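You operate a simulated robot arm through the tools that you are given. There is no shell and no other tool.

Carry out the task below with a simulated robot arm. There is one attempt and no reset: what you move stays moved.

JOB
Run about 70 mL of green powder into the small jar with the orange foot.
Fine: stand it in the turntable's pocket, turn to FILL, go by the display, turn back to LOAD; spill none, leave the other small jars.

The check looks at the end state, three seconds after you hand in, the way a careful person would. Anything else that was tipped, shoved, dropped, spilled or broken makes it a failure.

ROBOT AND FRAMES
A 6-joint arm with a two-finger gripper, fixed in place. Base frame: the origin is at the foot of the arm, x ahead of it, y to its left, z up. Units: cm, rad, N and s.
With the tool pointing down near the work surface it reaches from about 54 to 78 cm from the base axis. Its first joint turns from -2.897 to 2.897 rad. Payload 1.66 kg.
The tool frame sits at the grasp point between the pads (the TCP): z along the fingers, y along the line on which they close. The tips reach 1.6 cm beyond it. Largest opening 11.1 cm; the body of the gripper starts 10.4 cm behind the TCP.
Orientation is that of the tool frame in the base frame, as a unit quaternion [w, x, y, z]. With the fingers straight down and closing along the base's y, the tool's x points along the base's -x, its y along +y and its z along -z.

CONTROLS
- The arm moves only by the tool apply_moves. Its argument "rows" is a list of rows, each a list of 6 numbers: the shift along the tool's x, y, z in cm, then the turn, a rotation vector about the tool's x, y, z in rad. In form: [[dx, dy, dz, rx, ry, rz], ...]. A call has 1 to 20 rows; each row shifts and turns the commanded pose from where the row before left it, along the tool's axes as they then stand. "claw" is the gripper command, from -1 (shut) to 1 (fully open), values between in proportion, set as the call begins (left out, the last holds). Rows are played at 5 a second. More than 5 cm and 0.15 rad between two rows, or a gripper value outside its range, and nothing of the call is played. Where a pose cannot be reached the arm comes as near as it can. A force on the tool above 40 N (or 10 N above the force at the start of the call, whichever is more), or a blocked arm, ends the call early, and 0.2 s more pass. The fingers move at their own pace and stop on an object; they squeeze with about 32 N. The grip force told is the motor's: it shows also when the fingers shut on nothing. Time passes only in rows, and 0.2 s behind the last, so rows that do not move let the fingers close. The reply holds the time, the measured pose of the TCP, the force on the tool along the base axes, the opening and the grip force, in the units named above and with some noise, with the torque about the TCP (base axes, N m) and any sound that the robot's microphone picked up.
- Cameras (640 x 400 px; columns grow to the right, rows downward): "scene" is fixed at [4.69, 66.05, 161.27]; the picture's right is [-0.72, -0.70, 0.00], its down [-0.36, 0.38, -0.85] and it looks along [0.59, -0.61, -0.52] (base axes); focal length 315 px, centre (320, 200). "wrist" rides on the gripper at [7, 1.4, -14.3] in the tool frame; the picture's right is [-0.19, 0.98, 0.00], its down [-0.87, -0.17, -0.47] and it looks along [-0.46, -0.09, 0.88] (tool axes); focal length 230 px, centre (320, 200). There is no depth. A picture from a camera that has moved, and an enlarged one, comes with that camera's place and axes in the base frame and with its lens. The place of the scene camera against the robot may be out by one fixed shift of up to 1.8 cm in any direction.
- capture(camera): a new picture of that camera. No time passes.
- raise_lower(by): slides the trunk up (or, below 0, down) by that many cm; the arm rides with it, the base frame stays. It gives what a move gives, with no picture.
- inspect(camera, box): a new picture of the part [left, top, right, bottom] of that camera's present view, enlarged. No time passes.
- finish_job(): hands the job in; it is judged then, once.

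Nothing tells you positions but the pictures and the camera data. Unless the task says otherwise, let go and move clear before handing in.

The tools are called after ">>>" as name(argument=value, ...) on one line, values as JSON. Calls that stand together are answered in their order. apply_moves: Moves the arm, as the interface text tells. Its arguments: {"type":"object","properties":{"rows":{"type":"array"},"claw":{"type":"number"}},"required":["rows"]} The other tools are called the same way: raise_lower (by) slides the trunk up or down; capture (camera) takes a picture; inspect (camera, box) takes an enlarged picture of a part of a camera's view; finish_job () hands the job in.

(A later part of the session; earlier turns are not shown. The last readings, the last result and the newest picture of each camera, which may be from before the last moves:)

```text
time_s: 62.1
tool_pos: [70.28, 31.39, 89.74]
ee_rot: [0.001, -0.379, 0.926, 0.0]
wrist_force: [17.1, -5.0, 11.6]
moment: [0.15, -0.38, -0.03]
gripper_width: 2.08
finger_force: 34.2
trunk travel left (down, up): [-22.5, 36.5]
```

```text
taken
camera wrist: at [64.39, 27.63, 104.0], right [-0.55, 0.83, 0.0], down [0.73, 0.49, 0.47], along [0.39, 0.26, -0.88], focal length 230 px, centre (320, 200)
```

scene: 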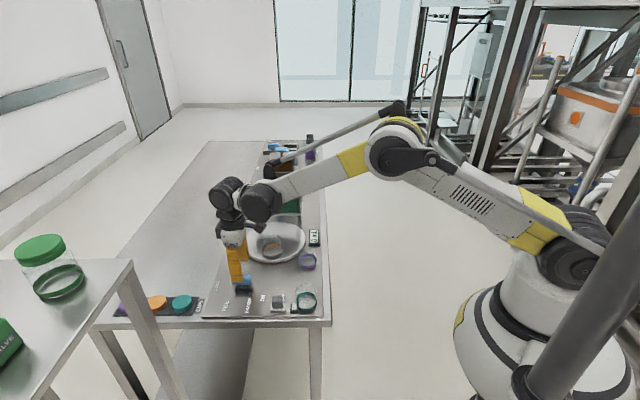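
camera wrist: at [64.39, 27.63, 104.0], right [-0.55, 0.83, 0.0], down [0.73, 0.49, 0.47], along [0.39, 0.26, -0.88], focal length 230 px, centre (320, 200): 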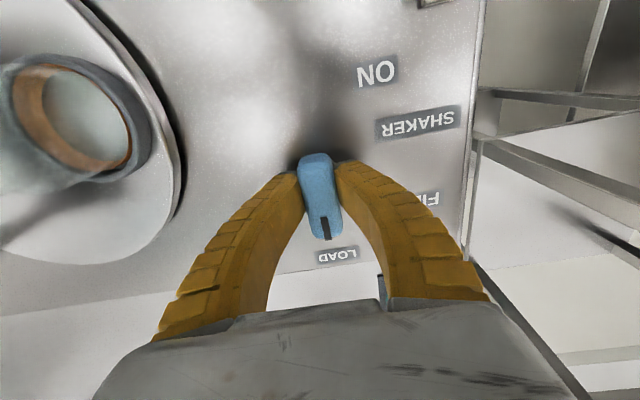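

Knob gripped, with some sideways load; I ease that by shifting slightly, then start turning counter-clockwise in small steps.

>>> apply_moves(rows=[[0, -0.13, -0.1, 0, 0, 0], [0, 0, 0, 0, 0, 0]])

>>> apply_moves(rows=[[0, 0, 0, 0, 0, -0.06], [0, 0, 0, 0, 0, -0.06], [0, 0, 0, 0, 0, -0.06], [0, 0, 0, 0, 0, 0]])

>>> capture(camera="wrist")

>>> capture(camera="scene")

```text
time_s: 62.7
tool_pos: [70.35, 31.44, 89.88]
ee_rot: [0.0, -0.378, 0.926, 0.0]
wrist_force: [10.3, -3.2, 7.1]
moment: [0.21, -0.39, -0.01]
gripper_width: 1.9
finger_force: 33.7
trunk travel left (down, up): [-22.5, 36.5]
```

```text
time_s: 63.7
tool_pos: [70.25, 31.29, 89.98]
ee_rot: [0.0, -0.461, 0.888, 0.0]
wrist_force: [5.3, -5.7, 6.4]
moment: [-0.2, 0.04, -0.04]
gripper_width: 1.87
finger_force: 33.7
trunk travel left (down, up): [-22.5, 36.5]
```

```text
taken
camera wrist: at [65.25, 26.59, 104.11], right [-0.69, 0.72, 0.0], down [0.63, 0.61, 0.47], along [0.34, 0.33, -0.88], focal length 230 px, centre (320, 200)
```

wrist: 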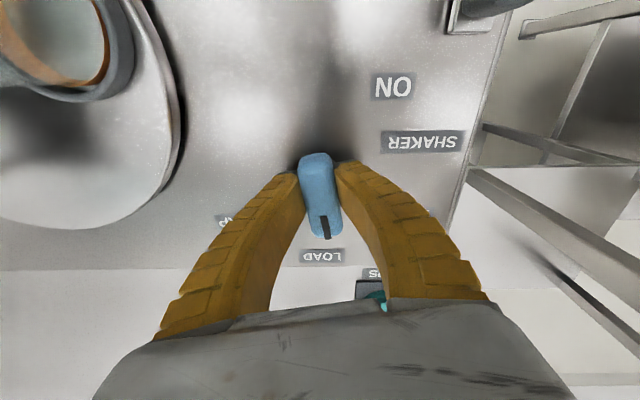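

```text
taken
```

scene: 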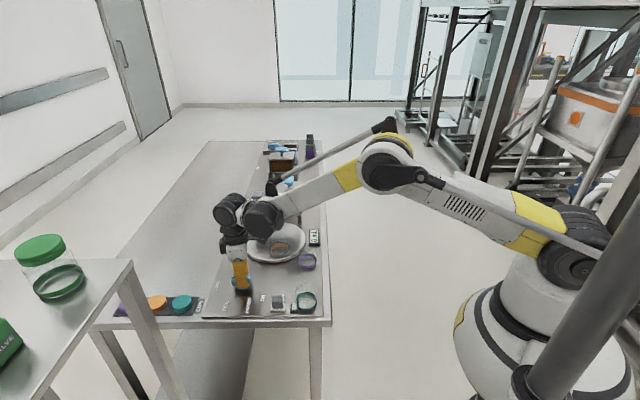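

The knob is turning with the gripper. Continuing.

>>> apply_moves(rows=[[0, -0.06, 0, 0, 0, -0.07], [0, 0, 0, 0, 0, -0.07], [0, 0, 0, 0, 0, -0.07], [0, 0, 0, 0, 0, -0.07], [0, 0, 0, 0, 0, -0.07], [0, 0, 0, 0, 0, -0.07], [0, 0, 0, 0, 0, 0]])

>>> capture(camera="wrist")

>>> inspect(camera="scene", box=[200, 170, 340, 320])

```text
time_s: 65.3
tool_pos: [70.51, 31.44, 89.95]
ee_rot: [0.001, -0.636, 0.772, 0.001]
wrist_force: [11.1, -4.1, 6.8]
moment: [0.05, -0.15, -0.03]
gripper_width: 1.85
finger_force: 33.4
trunk travel left (down, up): [-22.5, 36.5]
```

```text
taken
camera wrist: at [67.79, 24.88, 104.08], right [-0.93, 0.37, 0.0], down [0.33, 0.82, 0.47], along [0.18, 0.44, -0.88], focal length 230 px, centre (320, 200)
```

wrist: 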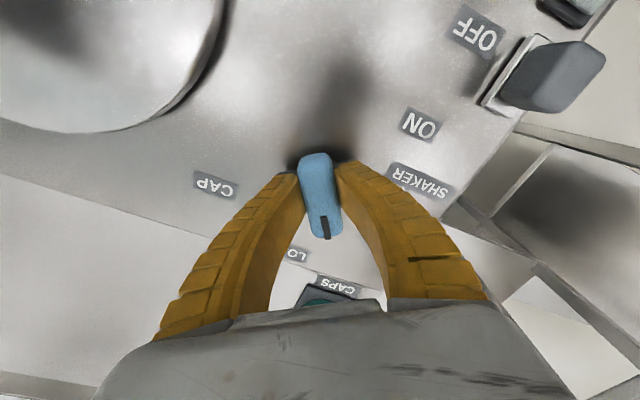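

```text
2.67 times, centred on (270, 245) of scene
camera zoom: at [4.69, 66.05, 161.27], right [-0.72, -0.7, 0.0], down [-0.36, 0.38, -0.85], along [0.59, -0.61, -0.52], focal length 840 px, centre (453, 80)
```

zoom: 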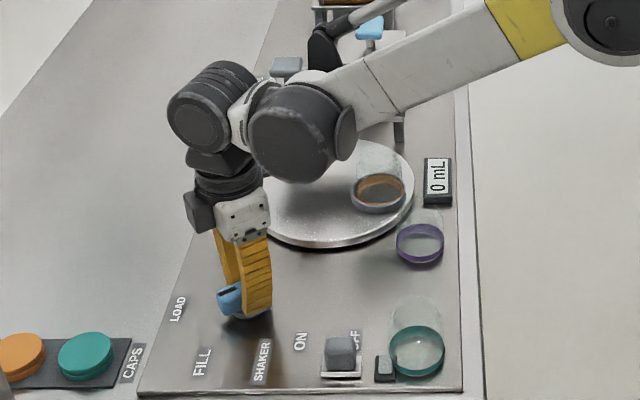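

The turntable turns with the knob and the jar is moving around toward the hopper. Continuing to FILL.

>>> apply_moves(rows=[[0, -0.05, 0, 0, 0, -0.07], [0, 0, 0, 0, 0, -0.07], [0, 0, 0, 0, 0, -0.07], [0, 0, 0, 0, 0, -0.07], [0, 0, 0, 0, 0, -0.07], [0, 0, 0, 0, 0, 0]])

>>> capture(camera="wrist")

>>> inspect(camera="scene", box=[200, 170, 340, 320])

```text
time_s: 66.7
tool_pos: [70.5, 31.31, 89.89]
ee_rot: [0.0, 0.76, -0.649, 0.0]
wrist_force: [23.5, -3.1, 9.8]
moment: [-0.04, -0.22, -0.05]
gripper_width: 2.01
finger_force: 33.9
trunk travel left (down, up): [-22.5, 36.5]
```

```text
taken
camera wrist: at [70.31, 24.36, 104.03], right [-1.0, 0.03, 0.0], down [0.03, 0.88, 0.47], along [0.02, 0.47, -0.88], focal length 230 px, centre (320, 200)
```

wrist: 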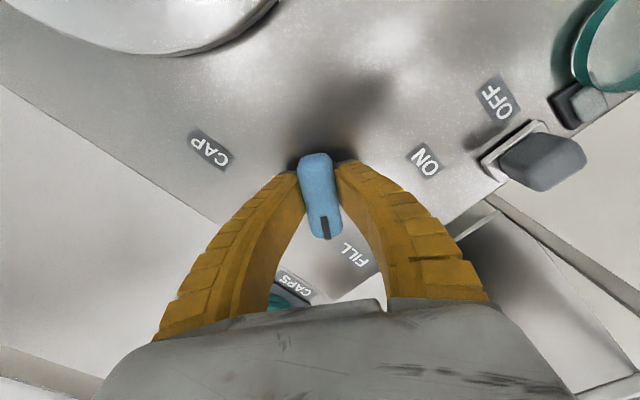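

```text
2.67 times, centred on (270, 245) of scene
camera zoom: at [4.69, 66.05, 161.27], right [-0.72, -0.7, 0.0], down [-0.36, 0.38, -0.85], along [0.59, -0.61, -0.52], focal length 840 px, centre (453, 80)
```

zoom: 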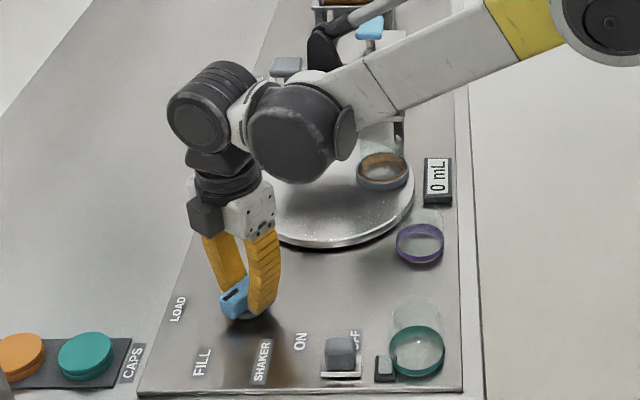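

>>> apply_moves(rows=[[0, -0.15, 0, 0, 0, -0.06], [0, 0, 0, 0, 0, -0.06], [0, 0, 0, 0, 0, 0]])

>>> capture(camera="wrist")

>>> inspect(camera="scene", box=[270, 190, 340, 260])

```text
time_s: 67.5
tool_pos: [70.54, 31.36, 89.77]
ee_rot: [0.0, 0.798, -0.603, 0.0]
wrist_force: [12.0, -8.2, 7.2]
moment: [-0.1, -0.15, 0.03]
gripper_width: 1.9
finger_force: 34.6
trunk travel left (down, up): [-22.5, 36.5]
```

```text
taken
camera wrist: at [71.22, 24.4, 104.07], right [-1.0, -0.09, 0.0], down [-0.08, 0.88, 0.47], along [-0.04, 0.47, -0.88], focal length 230 px, centre (320, 200)
```

wrist: 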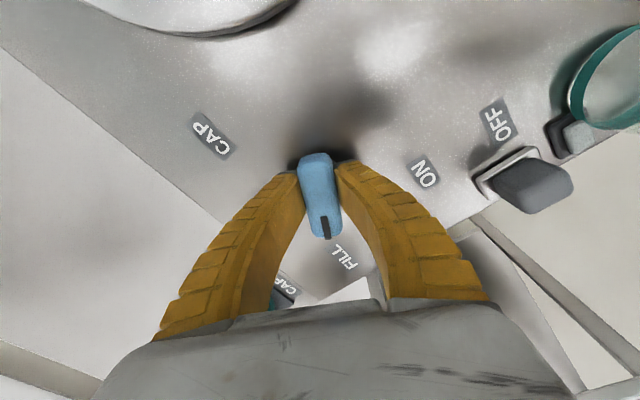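

```text
5.71 times, centred on (305, 225) of scene
camera zoom: at [4.69, 66.05, 161.27], right [-0.72, -0.7, 0.0], down [-0.36, 0.38, -0.85], along [0.59, -0.61, -0.52], focal length 1799 px, centre (406, 57)
```

zoom: 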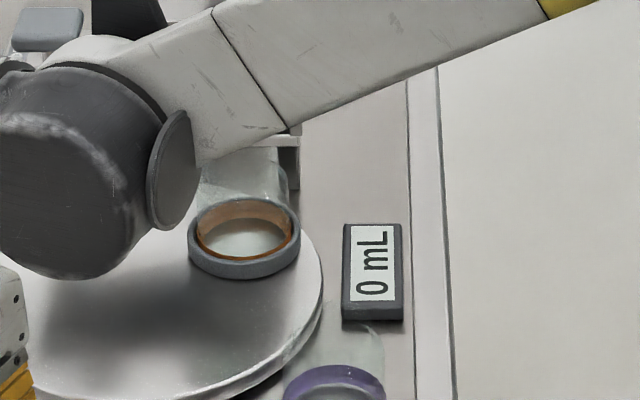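

>>> apply_moves(rows=[[0, -0.1, 0, 0, 0, -0.04], [0, 0, 0, 0, 0, -0.04], [0, 0, 0, 0, 0, 0], [0, 0, 0, 0, 0, 0]])

>>> capture(camera="wrist")

>>> inspect(camera="scene", box=[270, 190, 340, 260])

```text
time_s: 68.5
tool_pos: [70.57, 31.41, 89.95]
ee_rot: [0.0, 0.821, -0.57, 0.0]
wrist_force: [-5.3, -11.6, 1.6]
moment: [-0.04, 0.11, -0.12]
gripper_width: 1.72
finger_force: 33.8
trunk travel left (down, up): [-22.5, 36.5]
```

```text
taken
camera wrist: at [71.8, 24.49, 104.14], right [-0.99, -0.17, 0.0], down [-0.15, 0.87, 0.47], along [-0.08, 0.47, -0.88], focal length 230 px, centre (320, 200)
```

wrist: 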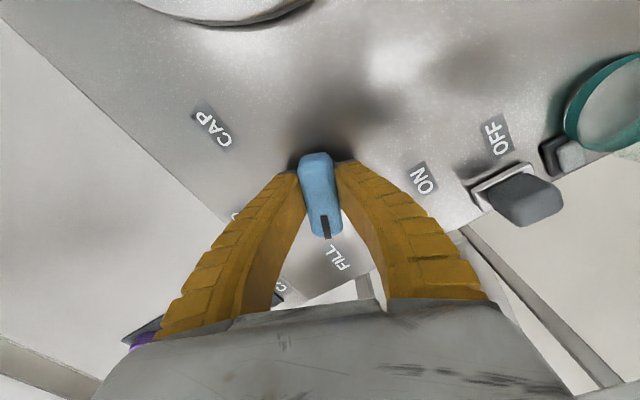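

```text
5.71 times, centred on (305, 225) of scene
camera zoom: at [4.69, 66.05, 161.27], right [-0.72, -0.7, 0.0], down [-0.36, 0.38, -0.85], along [0.59, -0.61, -0.52], focal length 1799 px, centre (406, 57)
```

zoom: 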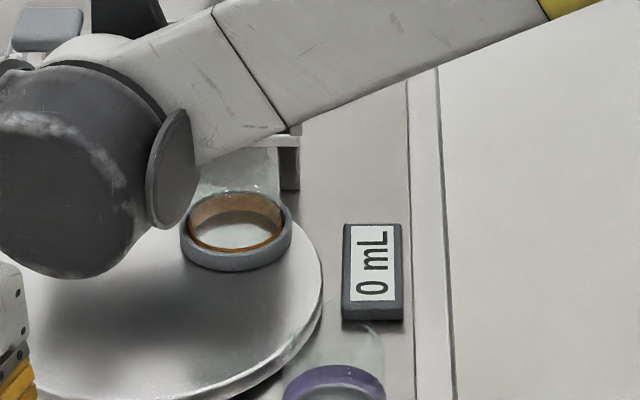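

>>> apply_moves(rows=[[0, 0.05, 0, 0, 0, -0.03], [0, 0, 0, 0, 0, -0.03], [0, 0, 0, 0, 0, 0], [0, 0, 0, 0, 0, 0]])

>>> capture(camera="wrist")

>>> inspect(camera="scene", box=[270, 190, 340, 260])

```text
time_s: 69.5
tool_pos: [70.55, 31.41, 90.01]
ee_rot: [-0.001, 0.838, -0.546, 0.0]
wrist_force: [-3.4, -6.7, 1.8]
moment: [0.04, 0.1, -0.58]
gripper_width: 1.76
finger_force: 34.1
trunk travel left (down, up): [-22.5, 36.5]
```

```text
taken
camera wrist: at [72.19, 24.63, 104.15], right [-0.97, -0.22, 0.0], down [-0.2, 0.86, 0.47], along [-0.11, 0.46, -0.88], focal length 230 px, centre (320, 200)
```

wrist: 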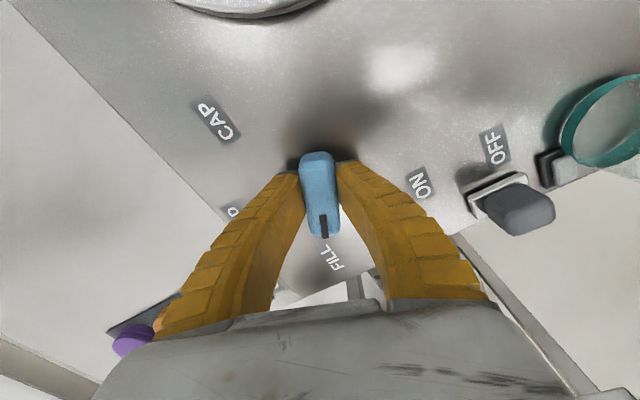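

```text
5.71 times, centred on (305, 225) of scene
camera zoom: at [4.69, 66.05, 161.27], right [-0.72, -0.7, 0.0], down [-0.36, 0.38, -0.85], along [0.59, -0.61, -0.52], focal length 1799 px, centre (406, 57)
```

zoom: 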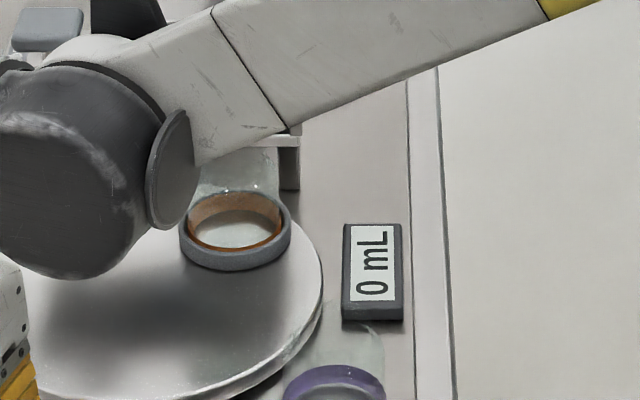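

A firm stop: the knob is at FILL, jar in front under the hopper, display still 0 mL. Relieve torque, release, and lift away.

>>> apply_moves(rows=[[0, 0, 0, 0, 0, 0.045], [0, 0, 0, 0, 0, 0]])

>>> apply_moves(rows=[[0, 0, 0, 0, 0, 0], [0, 0, 0, 0, 0, 0], [0, 0, -3, 0, 0, 0], [0, 0, -4, 0, 0, 0], [0, 0, -4, 0, 0, 0], [0, 0, -4, 0, 0, 0], [0, 0, 0, 0, 0, 0]], claw=0.2)

>>> capture(camera="wrist")

>>> inspect(camera="scene", box=[220, 170, 340, 310])

```text
time_s: 70.1
tool_pos: [70.53, 31.46, 90.03]
ee_rot: [-0.001, 0.826, -0.564, 0.001]
wrist_force: [-4.3, -1.9, 1.6]
moment: [0.13, 0.06, -0.12]
gripper_width: 1.73
finger_force: 34.1
trunk travel left (down, up): [-22.5, 36.5]
```

```text
time_s: 71.7
tool_pos: [70.63, 31.39, 105.0]
ee_rot: [0.0, 0.825, -0.565, 0.0]
wrist_force: [-0.1, -0.5, 0.4]
moment: [-0.03, 0.0, -0.05]
gripper_width: 6.82
finger_force: 1.4
trunk travel left (down, up): [-22.5, 36.5]
```

```text
taken
camera wrist: at [71.91, 24.59, 119.18], right [-0.98, -0.18, 0.0], down [-0.16, 0.87, 0.47], along [-0.08, 0.46, -0.88], focal length 230 px, centre (320, 200)
```

wrist: 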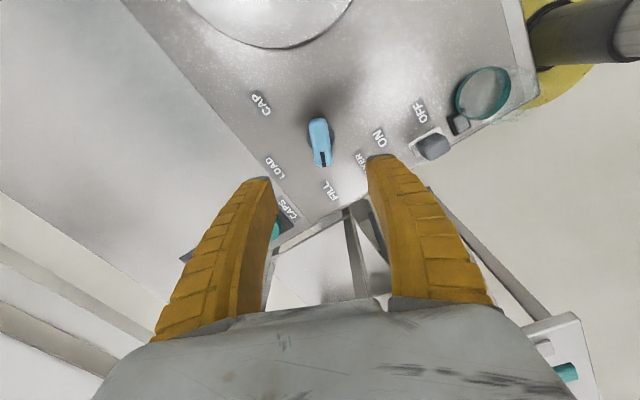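

```text
2.86 times, centred on (280, 240) of scene
camera zoom: at [4.69, 66.05, 161.27], right [-0.72, -0.7, 0.0], down [-0.36, 0.38, -0.85], along [0.59, -0.61, -0.52], focal length 900 px, centre (434, 86)
```

zoom: 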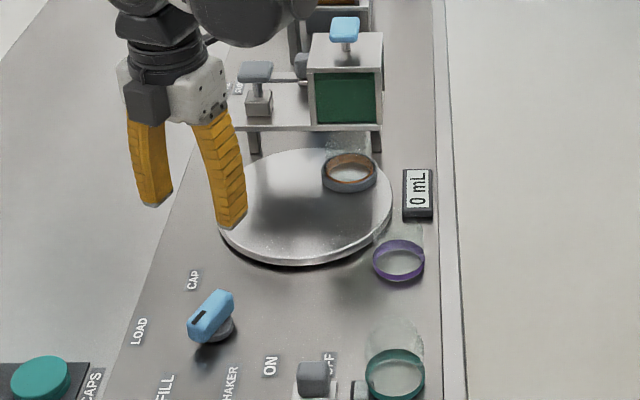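

The jar sits under the hopper's front, knob at FILL, display 0 mL. Now a close look at the hopper/gate and the shaker switch.

>>> inspect(camera="scene", box=[250, 175, 320, 245])

>>> inspect(camera="wrist", box=[360, 60, 520, 180])

>>> inspect(camera="scene", box=[240, 270, 310, 320])

```text
5.71 times, centred on (285, 210) of scene
camera zoom: at [4.69, 66.05, 161.27], right [-0.72, -0.7, 0.0], down [-0.36, 0.38, -0.85], along [0.59, -0.61, -0.52], focal length 1799 px, centre (520, 143)
```

zoom: 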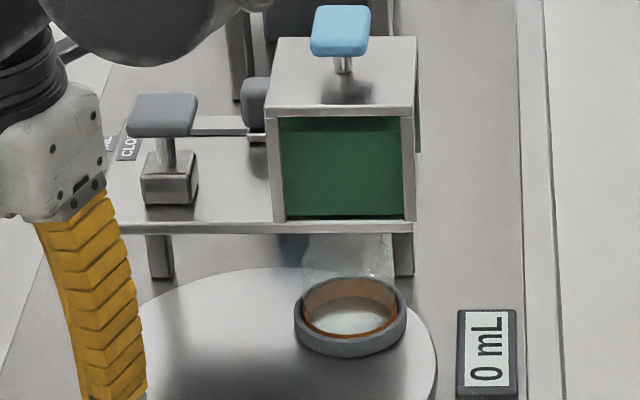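

```text
3.33 times, centred on (440, 120) of wrist
camera zoom: at [71.91, 24.59, 119.18], right [-0.98, -0.18, 0.0], down [-0.16, 0.87, 0.47], along [-0.08, 0.46, -0.88], focal length 767 px, centre (-80, 467)
```

zoom: 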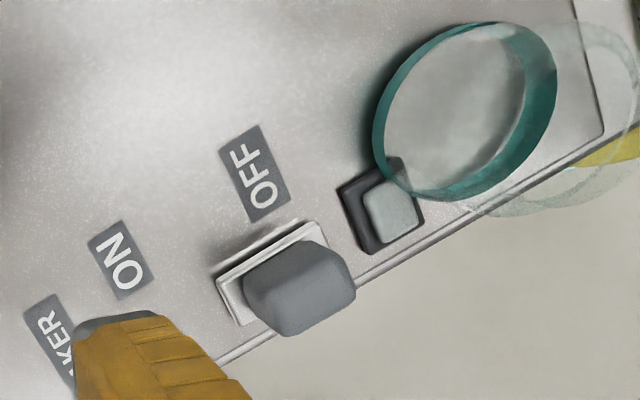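

```text
8.00 times, centred on (275, 295) of scene
camera zoom: at [4.69, 66.05, 161.27], right [-0.72, -0.7, 0.0], down [-0.36, 0.38, -0.85], along [0.59, -0.61, -0.52], focal length 2519 px, centre (680, -560)
```

zoom: 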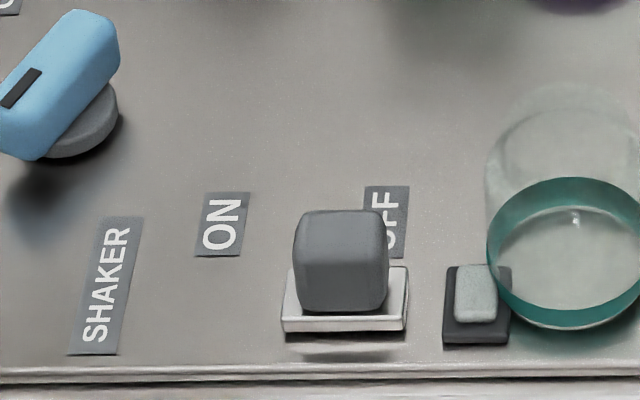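

The shaker switch block sits nearer the OFF label. I'll hover over it for a close look from above.

>>> apply_moves(rows=[[-1, 3.55, 0, 0, 0, 0], [-1, 3.55, 0, 0, 0, 0], [-1, 3.55, 0, 0, 0, 0], [-1, 3.55, 0, 0, 0, 0], [0, 0, 0, 0, 0, 0.144], [0, 0, 0, 0, 0, 0.144], [0, 0, 0, 0, 0, 0.144], [0, 0, 0, 0, 0, 0.144], [0, 0, 0, 0, 0, 0.144], [0, 0, 0, 0, 0, 0.144], [0, 0, 0, 0, 0, 0.144], [0, 0, 0, 0, 0, 0.144], [0, 0, 0, 0, 0, 0]])

>>> capture(camera="wrist")

>>> inspect(camera="wrist", box=[240, 80, 400, 200])

>>> inspect(camera="scene", box=[250, 175, 330, 245])

```text
time_s: 74.5
tool_pos: [55.89, 29.97, 104.94]
ee_rot: [0.0, -0.384, 0.923, 0.0]
wrist_force: [0.2, -0.2, -0.7]
moment: [0.0, 0.03, 0.01]
gripper_width: 6.84
finger_force: 1.8
trunk travel left (down, up): [-22.5, 36.5]
```

```text
taken
camera wrist: at [50.08, 26.11, 119.08], right [-0.56, 0.83, 0.0], down [0.73, 0.5, 0.47], along [0.39, 0.27, -0.88], focal length 230 px, centre (320, 200)
```

wrist: 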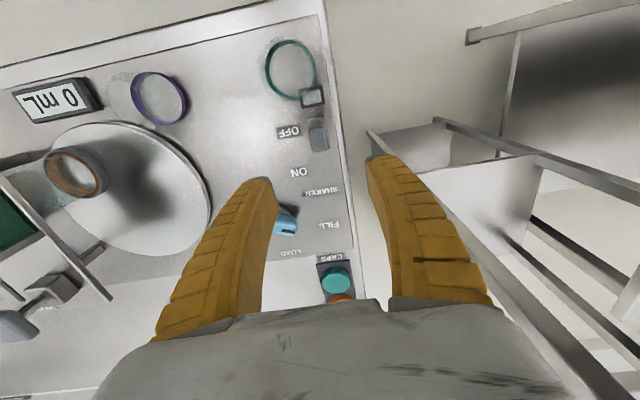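

```text
3.33 times, centred on (320, 140) of wrist
camera zoom: at [50.08, 26.11, 119.08], right [-0.56, 0.83, 0.0], down [0.73, 0.5, 0.47], along [0.39, 0.27, -0.88], focal length 767 px, centre (320, 400)
```

zoom: 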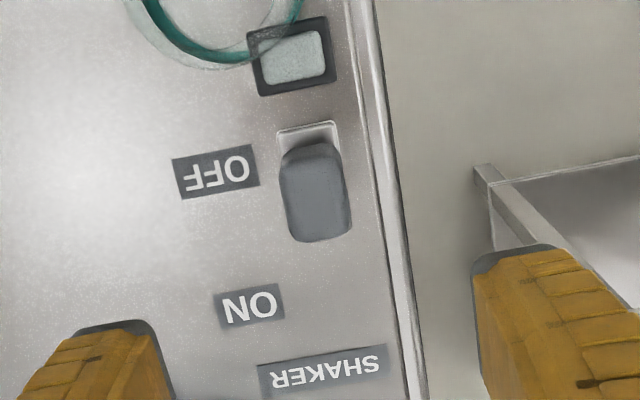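

```text
5.71 times, centred on (290, 210) of scene
camera zoom: at [4.69, 66.05, 161.27], right [-0.72, -0.7, 0.0], down [-0.36, 0.38, -0.85], along [0.59, -0.61, -0.52], focal length 1799 px, centre (491, 143)
```

zoom: 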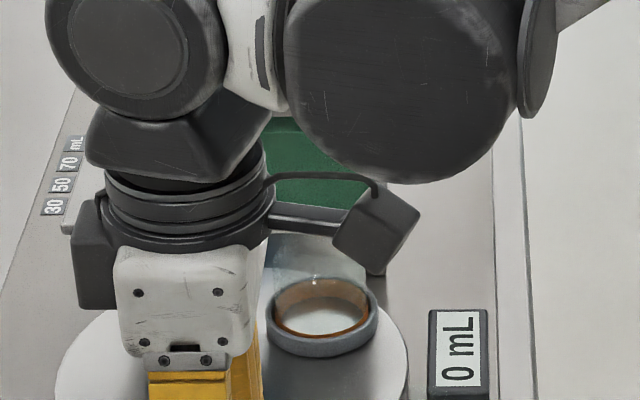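

>>> apply_moves(rows=[[3, 0, 2, 0, 0, 0], [3, 0, 3, 0, 0, 0], [1, 0, 3, 0, 0, 0], [0, 0, 0, 0, 0, 0]])

>>> capture(camera="wrist")

>>> inspect(camera="wrist", box=[260, 120, 380, 260])

```text
time_s: 75.5
tool_pos: [50.85, 24.92, 96.87]
ee_rot: [0.0, -0.385, 0.923, 0.0]
wrist_force: [0.0, 1.0, 0.1]
moment: [-0.01, 0.02, 0.04]
gripper_width: 6.86
finger_force: 1.3
trunk travel left (down, up): [-22.5, 36.5]
```

```text
taken
camera wrist: at [45.1, 21.11, 111.03], right [-0.56, 0.83, 0.0], down [0.73, 0.5, 0.47], along [0.39, 0.27, -0.88], focal length 230 px, centre (320, 200)
```

wrist: 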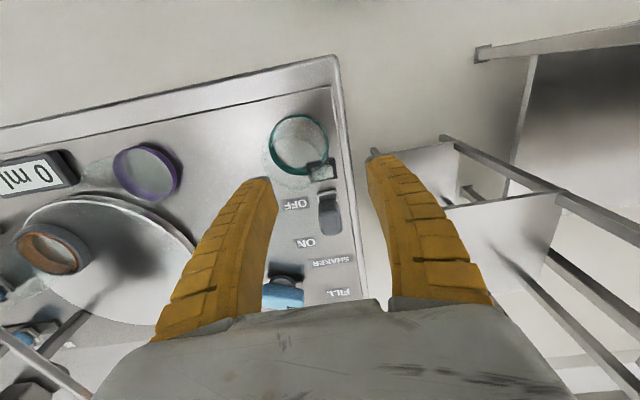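

```text
2.86 times, centred on (320, 190) of wrist
camera zoom: at [45.1, 21.11, 111.03], right [-0.56, 0.83, 0.0], down [0.73, 0.5, 0.47], along [0.39, 0.27, -0.88], focal length 657 px, centre (320, 229)
```

zoom: 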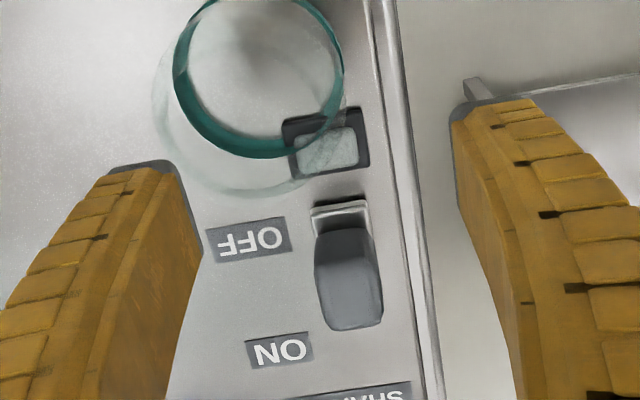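

I'll centre over the switch block and come down with fingers on both sides of it.

>>> apply_moves(rows=[[-3.4, -0.05, 0, 0, 0, 0], [-3.4, -0.05, 0, 0, 0, 0], [0, 0, 2, 0, 0, 0], [0, 0, 1, 0, 0, 0], [0, 0, 0, 0, 0, 0], [0, 0, 0, 0, 0, 0]])

>>> capture(camera="wrist")

>>> inspect(camera="wrist", box=[260, 100, 380, 220])

>>> inspect(camera="scene", box=[235, 255, 325, 325])

```text
time_s: 76.9
tool_pos: [55.82, 29.67, 93.91]
ee_rot: [0.0, -0.385, 0.923, 0.0]
wrist_force: [-0.7, 0.0, 0.2]
moment: [0.01, 0.02, -0.02]
gripper_width: 6.84
finger_force: 1.6
trunk travel left (down, up): [-22.5, 36.5]
```

```text
taken
camera wrist: at [50.0, 25.83, 108.07], right [-0.56, 0.83, 0.0], down [0.73, 0.5, 0.47], along [0.39, 0.27, -0.88], focal length 230 px, centre (320, 200)
```

wrist: 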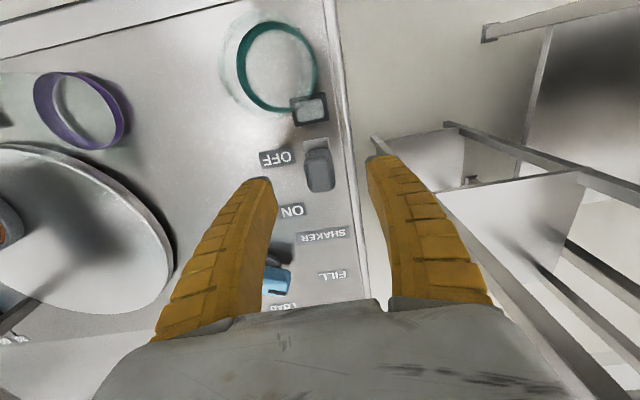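

```text
3.33 times, centred on (320, 160) of wrist
camera zoom: at [50.0, 25.83, 108.07], right [-0.56, 0.83, 0.0], down [0.73, 0.5, 0.47], along [0.39, 0.27, -0.88], focal length 767 px, centre (320, 333)
```

zoom: 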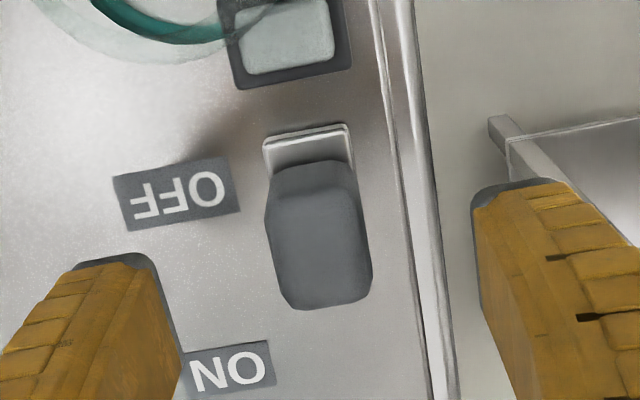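

```text
5.71 times, centred on (280, 290) of scene
camera zoom: at [4.69, 66.05, 161.27], right [-0.72, -0.7, 0.0], down [-0.36, 0.38, -0.85], along [0.59, -0.61, -0.52], focal length 1799 px, centre (549, -314)
```

zoom: 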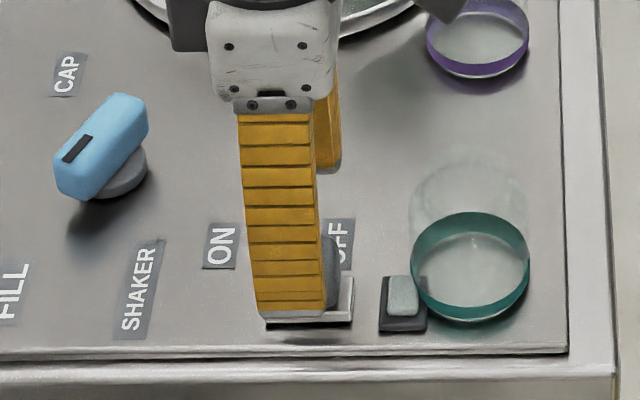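

Aligned over the switch. Descending and gripping it gently.

>>> apply_moves(rows=[[0, 0, 2, 0, 0, 0], [0, 0, 1.5, 0, 0, 0], [0, 0, 1, 0, 0, 0], [0, 0, 0, 0, 0, 0], [0, 0, 0, 0, 0, 0]])

>>> inspect(camera="scene", box=[235, 255, 325, 325])

>>> capture(camera="wrist")

```text
time_s: 78.1
tool_pos: [55.88, 29.79, 89.42]
ee_rot: [0.0, -0.385, 0.923, 0.0]
wrist_force: [-0.3, 0.0, -0.7]
moment: [0.02, 0.03, -0.02]
gripper_width: 6.87
finger_force: 1.2
trunk travel left (down, up): [-22.5, 36.5]
```

```text
5.71 times, centred on (280, 290) of scene
camera zoom: at [4.69, 66.05, 161.27], right [-0.72, -0.7, 0.0], down [-0.36, 0.38, -0.85], along [0.59, -0.61, -0.52], focal length 1799 px, centre (549, -314)
```

zoom: 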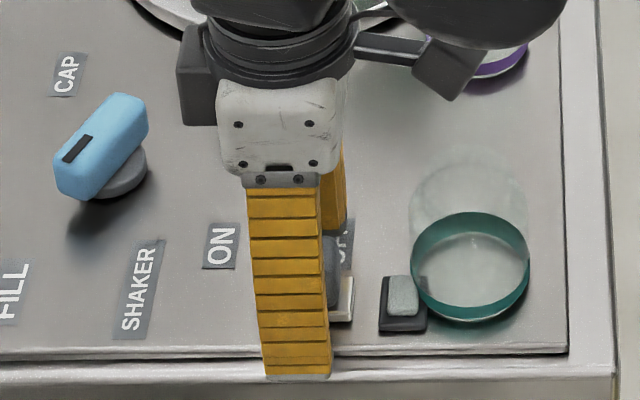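

```text
taken
camera wrist: at [50.0, 25.85, 103.59], right [-0.56, 0.83, 0.0], down [0.73, 0.5, 0.47], along [0.39, 0.27, -0.88], focal length 230 px, centre (320, 200)
```

wrist: 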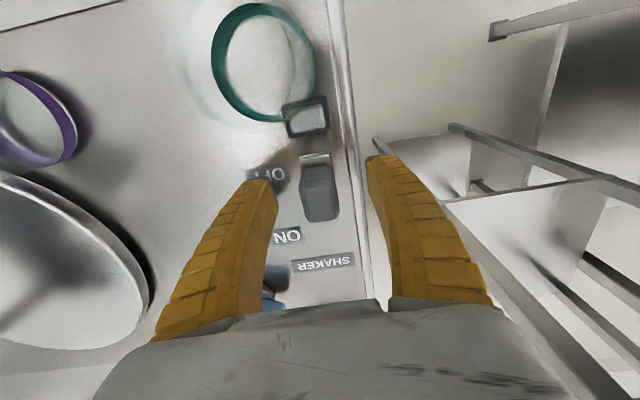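

>>> apply_moves(rows=[[0, 0, 0, 0, 0, 0], [0, 0, 0, 0, 0, 0], [0, 0, 0, 0, 0, 0], [0, 0, 0, 0, 0, 0]], claw=-0.5)

>>> capture(camera="wrist")

>>> inspect(camera="scene", box=[240, 190, 340, 325])

```text
time_s: 79.1
tool_pos: [55.89, 29.75, 89.38]
ee_rot: [0.0, -0.385, 0.923, 0.0]
wrist_force: [-0.7, 0.2, -0.2]
moment: [-0.04, 0.02, 0.03]
gripper_width: 3.06
finger_force: 1.8
trunk travel left (down, up): [-22.5, 36.5]
```

```text
taken
camera wrist: at [50.01, 25.85, 103.59], right [-0.56, 0.83, 0.0], down [0.73, 0.5, 0.47], along [0.39, 0.27, -0.88], focal length 230 px, centre (320, 200)
```

wrist: 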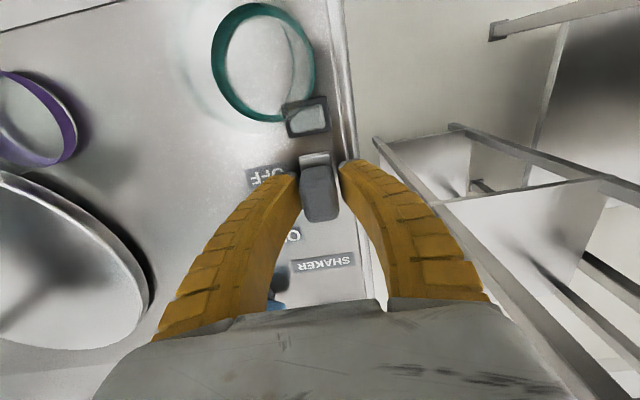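

```text
2.96 times, centred on (290, 258) of scene
camera zoom: at [4.69, 66.05, 161.27], right [-0.72, -0.7, 0.0], down [-0.36, 0.38, -0.85], along [0.59, -0.61, -0.52], focal length 933 px, centre (409, 30)
```

zoom: 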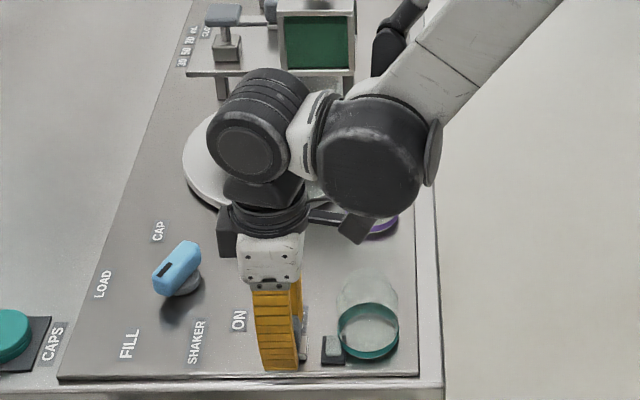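

>>> apply_moves(rows=[[0, 0, 0, 0, 0, 0], [0, 0, 0, 0, 0, 0]], claw=-0.75)

>>> capture(camera="wrist")

```text
time_s: 79.7
tool_pos: [55.78, 29.61, 89.5]
ee_rot: [0.001, -0.384, 0.923, 0.0]
wrist_force: [4.7, -0.1, 10.6]
moment: [-0.13, 0.05, -0.09]
gripper_width: 2.04
finger_force: 34.1
trunk travel left (down, up): [-22.5, 36.5]
```

```text
taken
camera wrist: at [50.0, 25.81, 103.64], right [-0.56, 0.83, 0.0], down [0.73, 0.5, 0.47], along [0.39, 0.27, -0.88], focal length 230 px, centre (320, 200)
```

wrist: 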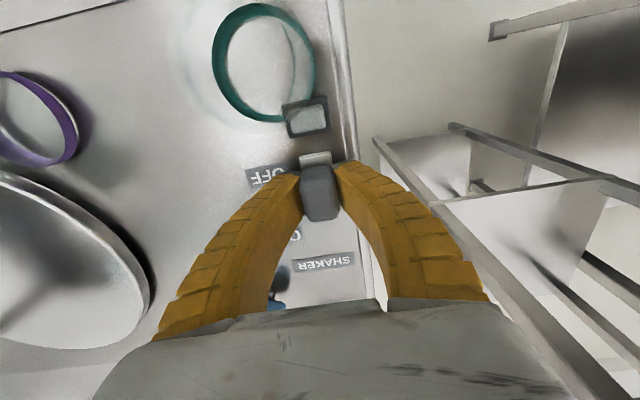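

The switch handle is held. I nudge it toward ON (+v) in small steps, watching the force.

>>> apply_moves(rows=[[-0.2, 0, 0, 0, 0, 0], [-0.2, 0, 0, 0, 0, 0]])

>>> capture(camera="wrist")

```text
time_s: 80.3
tool_pos: [56.15, 29.9, 89.49]
ee_rot: [0.0, -0.385, 0.923, 0.0]
wrist_force: [3.2, -4.7, 12.3]
moment: [-0.12, 0.03, -0.08]
gripper_width: 2.05
finger_force: 34.2
trunk travel left (down, up): [-22.5, 36.5]
```

```text
taken
camera wrist: at [50.27, 26.08, 103.62], right [-0.56, 0.83, 0.0], down [0.73, 0.5, 0.47], along [0.39, 0.27, -0.88], focal length 230 px, centre (320, 200)
```

wrist: 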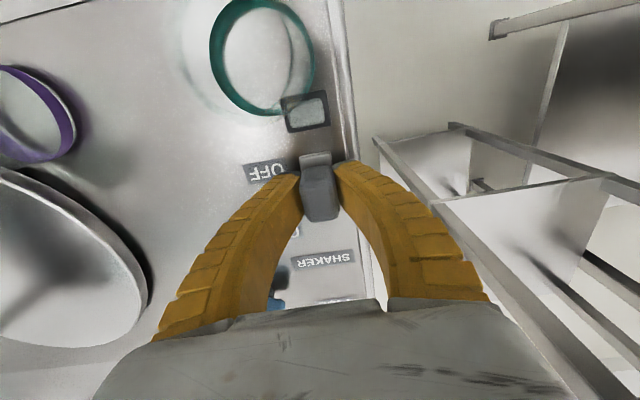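

The handle slides along with its plate. Continuing toward ON in small steps, listening for the shaker.

>>> apply_moves(rows=[[-0.3, 0, 0, 0, 0, 0], [-0.3, 0, 0, 0, 0, 0]])

>>> apply_moves(rows=[[-0.3, 0, 0, 0, 0, 0], [-0.2, 0, 0, 0, 0, 0]])

>>> capture(camera="wrist")

```text
time_s: 80.9
tool_pos: [56.68, 30.35, 89.4]
ee_rot: [0.0, -0.386, 0.923, 0.001]
wrist_force: [5.3, -5.2, 11.6]
moment: [-0.23, 0.16, -0.09]
gripper_width: 2.06
finger_force: 34.0
trunk travel left (down, up): [-22.5, 36.5]
```

```text
time_s: 81.5
tool_pos: [56.94, 30.79, 89.38]
ee_rot: [0.001, -0.386, 0.923, 0.001]
wrist_force: [4.7, -4.5, 11.3]
moment: [-0.01, -0.07, -0.09]
gripper_width: 2.05
finger_force: 34.1
trunk travel left (down, up): [-22.5, 36.5]
```

```text
taken
camera wrist: at [51.06, 26.87, 103.63], right [-0.56, 0.83, 0.0], down [0.73, 0.5, 0.47], along [0.39, 0.27, -0.88], focal length 230 px, centre (320, 200)
```

wrist: 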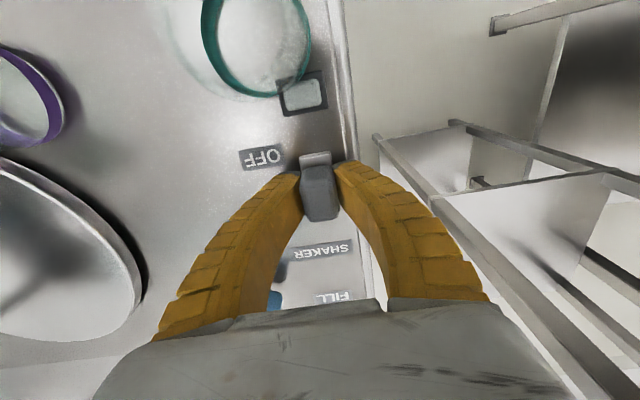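

>>> inspect(camera="wrist", box=[260, 60, 380, 240])

>>> inspect(camera="scene", box=[245, 260, 325, 325])

>>> inspect(camera="scene", box=[260, 180, 340, 260])

```text
2.22 times, centred on (320, 150) of wrist
camera zoom: at [51.06, 26.87, 103.63], right [-0.56, 0.83, 0.0], down [0.73, 0.5, 0.47], along [0.39, 0.27, -0.88], focal length 511 px, centre (320, 311)
```

zoom: 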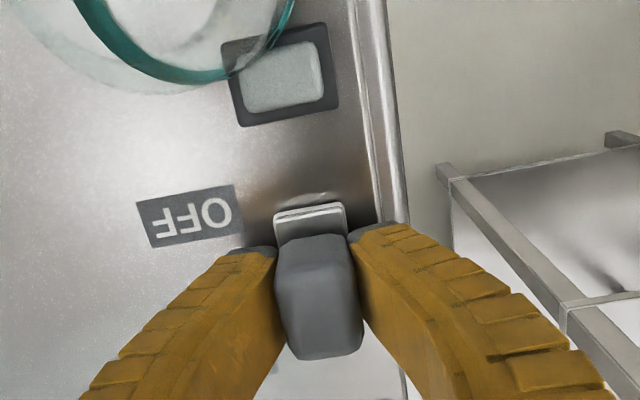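

```text
6.15 times, centred on (285, 292) of scene
camera zoom: at [4.69, 66.05, 161.27], right [-0.72, -0.7, 0.0], down [-0.36, 0.38, -0.85], along [0.59, -0.61, -0.52], focal length 1938 px, centre (535, -369)
```

zoom: 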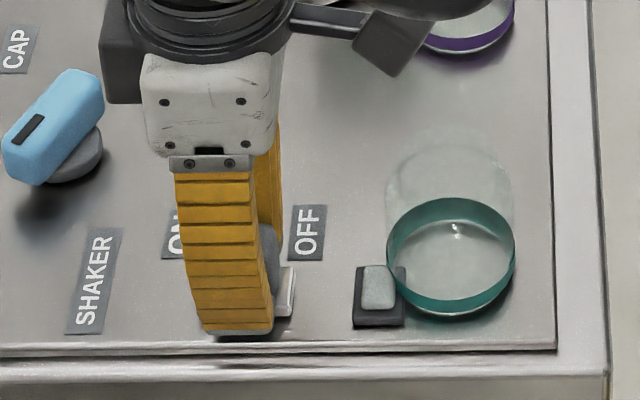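

```text
5.00 times, centred on (300, 220) of scene
camera zoom: at [4.69, 66.05, 161.27], right [-0.72, -0.7, 0.0], down [-0.36, 0.38, -0.85], along [0.59, -0.61, -0.52], focal length 1574 px, centre (420, 100)
```

zoom: 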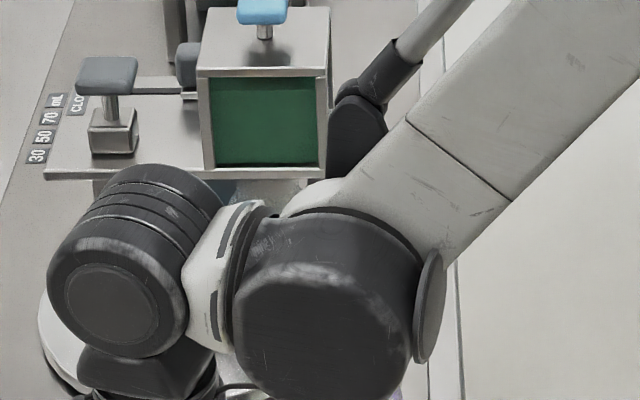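

>>> apply_moves(rows=[[-0.4, 0, 0, 0, 0, 0]])

>>> apply_moves(rows=[[-0.4, 0, 0, 0, 0, 0]])

>>> apply_moves(rows=[[-0.4, 0, 0, 0, 0, 0]])

```text
time_s: 81.9
tool_pos: [57.09, 31.01, 89.37]
ee_rot: [0.0, -0.385, 0.923, 0.0]
wrist_force: [5.4, -5.5, 11.6]
moment: [-0.09, -0.06, -0.09]
gripper_width: 2.04
finger_force: 34.2
trunk travel left (down, up): [-22.5, 36.5]
```

```text
time_s: 82.3
tool_pos: [57.49, 31.3, 89.53]
ee_rot: [0.001, -0.385, 0.923, 0.0]
wrist_force: [4.9, -4.0, 10.5]
moment: [-0.14, 0.1, -0.06]
gripper_width: 2.07
finger_force: 34.2
trunk travel left (down, up): [-22.5, 36.5]
```

```text
time_s: 82.7
tool_pos: [57.73, 31.66, 89.5]
ee_rot: [0.001, -0.385, 0.923, 0.0]
wrist_force: [5.8, -5.7, 10.5]
moment: [-0.14, 0.03, -0.11]
gripper_width: 2.02
finger_force: 34.1
trunk travel left (down, up): [-22.5, 36.5]
```

>>> apply_moves(rows=[[-0.4, 0, 0, 0, 0, 0]])

>>> apply_moves(rows=[[-0.4, 0, 0, 0, 0, 0]])

>>> capture(camera="wrist")

>>> capture(camera="scene")

```text
time_s: 83.1
tool_pos: [58.1, 31.98, 89.46]
ee_rot: [0.001, -0.385, 0.923, 0.0]
wrist_force: [7.5, -5.4, 11.1]
moment: [-0.15, 0.04, -0.09]
gripper_width: 2.0
finger_force: 33.7
trunk travel left (down, up): [-22.5, 36.5]
```

```text
time_s: 83.5
tool_pos: [58.43, 32.24, 89.41]
ee_rot: [0.001, -0.385, 0.923, 0.0]
wrist_force: [6.3, -6.4, 9.0]
moment: [-0.16, -0.02, -0.11]
gripper_width: 1.95
finger_force: 34.2
trunk travel left (down, up): [-22.5, 36.5]
```

```text
taken
camera wrist: at [52.5, 28.31, 103.65], right [-0.56, 0.83, 0.0], down [0.73, 0.5, 0.47], along [0.39, 0.27, -0.88], focal length 230 px, centre (320, 200)
```

wrist: 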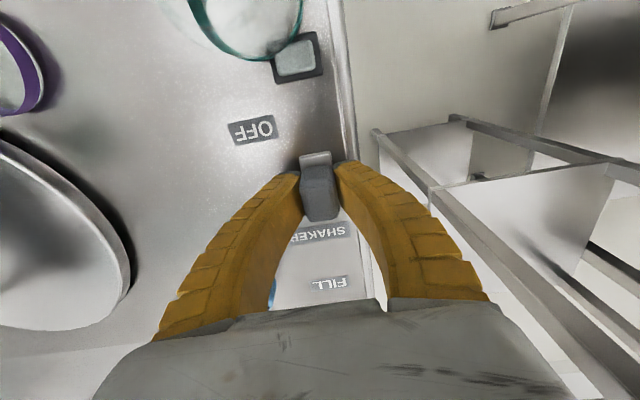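

```text
taken
```

scene: 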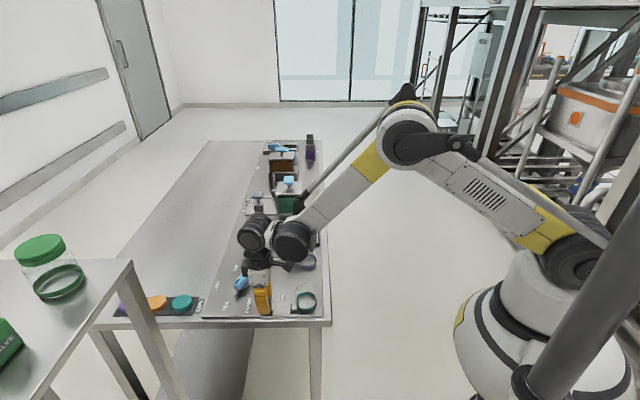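

>>> apply_moves(rows=[[-0.3, 0, 0, 0, 0, 0]])

>>> apply_moves(rows=[[-0.3, 0, 0, 0, 0, 0]])

>>> capture(camera="wrist")

```text
time_s: 83.9
tool_pos: [58.6, 32.37, 89.51]
ee_rot: [0.001, -0.385, 0.923, 0.0]
wrist_force: [7.6, -6.1, 10.2]
moment: [-0.18, 0.02, -0.1]
gripper_width: 2.02
finger_force: 34.2
trunk travel left (down, up): [-22.5, 36.5]
```

```text
time_s: 84.3
tool_pos: [58.86, 32.69, 89.48]
ee_rot: [0.001, -0.385, 0.923, 0.001]
wrist_force: [7.0, -4.8, 10.8]
moment: [-0.16, 0.06, -0.07]
gripper_width: 2.01
finger_force: 33.9
trunk travel left (down, up): [-22.5, 36.5]
```

```text
taken
camera wrist: at [52.95, 28.76, 103.61], right [-0.56, 0.83, 0.0], down [0.73, 0.5, 0.47], along [0.39, 0.27, -0.88], focal length 230 px, centre (320, 200)
```

wrist: 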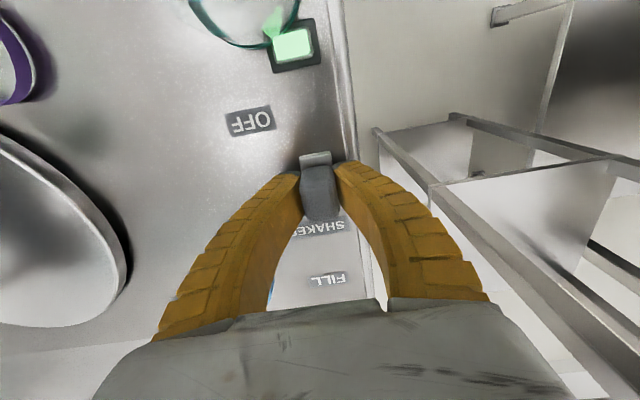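

The lamp lit green: shaker is ON. I go straight back to OFF to measure how much this short pulse delivered.

>>> apply_moves(rows=[[1.0, 0, 0, 0, 0, 0]])

>>> capture(camera="wrist")

```text
time_s: 84.7
tool_pos: [58.01, 31.84, 89.46]
ee_rot: [0.0, -0.385, 0.923, 0.0]
wrist_force: [7.7, -7.3, 10.9]
moment: [0.16, -0.29, -0.12]
gripper_width: 2.02
finger_force: 33.9
trunk travel left (down, up): [-22.5, 36.5]
```

```text
taken
camera wrist: at [52.21, 28.02, 103.62], right [-0.56, 0.83, 0.0], down [0.73, 0.5, 0.47], along [0.39, 0.27, -0.88], focal length 230 px, centre (320, 200)
```

wrist: 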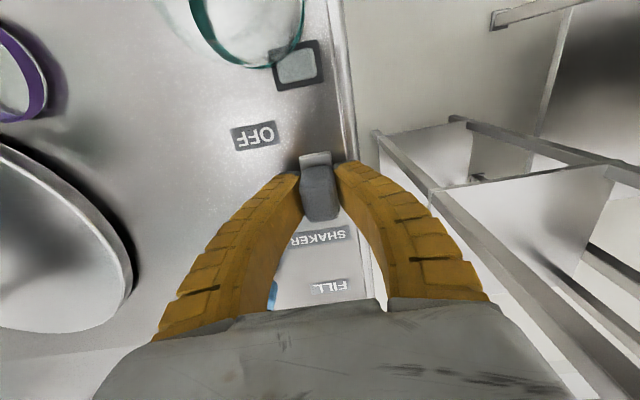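

Lamp off again. I release the handle and back off to read the display.

>>> apply_moves(rows=[[0.5, 0, 0, 0, 0, 0], [0, 0, 0, 0, 0, 0]])

>>> apply_moves(rows=[[0, 0, 0, 0, 0, 0], [0, 0, 0, 0, 0, 0], [0, 0, -3, 0, 0, 0], [0, 0, -4, 0, 0, 0], [3.5, 0, 0, 0, 0, 0], [3.5, 0, 0, 0, 0, 0], [0, 0, 0, 0, 0, 0]], claw=-0.3)

>>> capture(camera="wrist")

>>> capture(camera="scene")

```text
time_s: 85.3
tool_pos: [57.56, 31.69, 89.43]
ee_rot: [0.0, -0.385, 0.923, 0.0]
wrist_force: [7.5, -7.7, 11.5]
moment: [-0.06, -0.02, -0.09]
gripper_width: 2.04
finger_force: 33.6
trunk travel left (down, up): [-22.5, 36.5]
```

```text
time_s: 86.9
tool_pos: [52.74, 26.61, 96.52]
ee_rot: [0.0, -0.385, 0.923, 0.0]
wrist_force: [-0.9, -0.4, -0.7]
moment: [0.0, 0.03, 0.02]
gripper_width: 4.11
finger_force: 1.3
trunk travel left (down, up): [-22.5, 36.5]
```

```text
taken
camera wrist: at [46.87, 22.73, 110.59], right [-0.56, 0.83, 0.0], down [0.73, 0.5, 0.47], along [0.39, 0.27, -0.88], focal length 230 px, centre (320, 200)
```

wrist: 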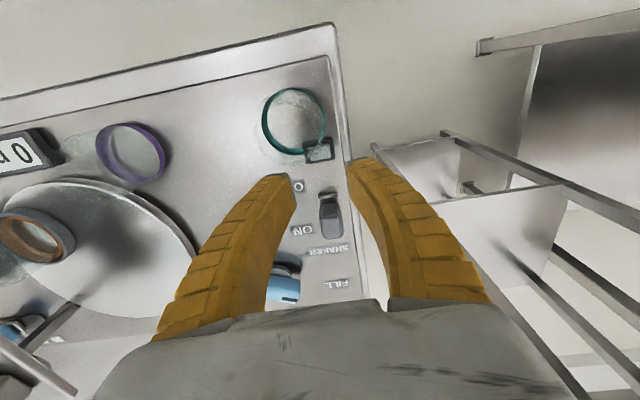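

```text
taken
```

scene: 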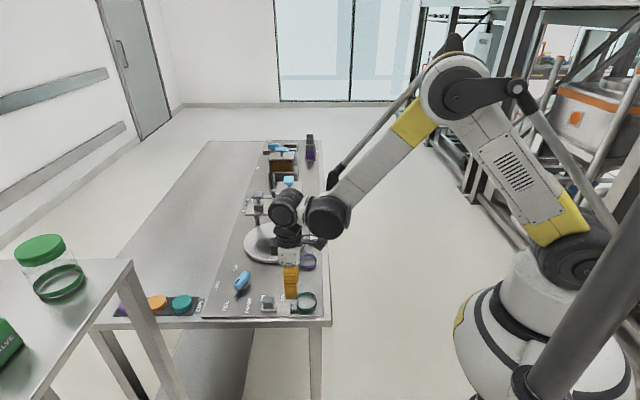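

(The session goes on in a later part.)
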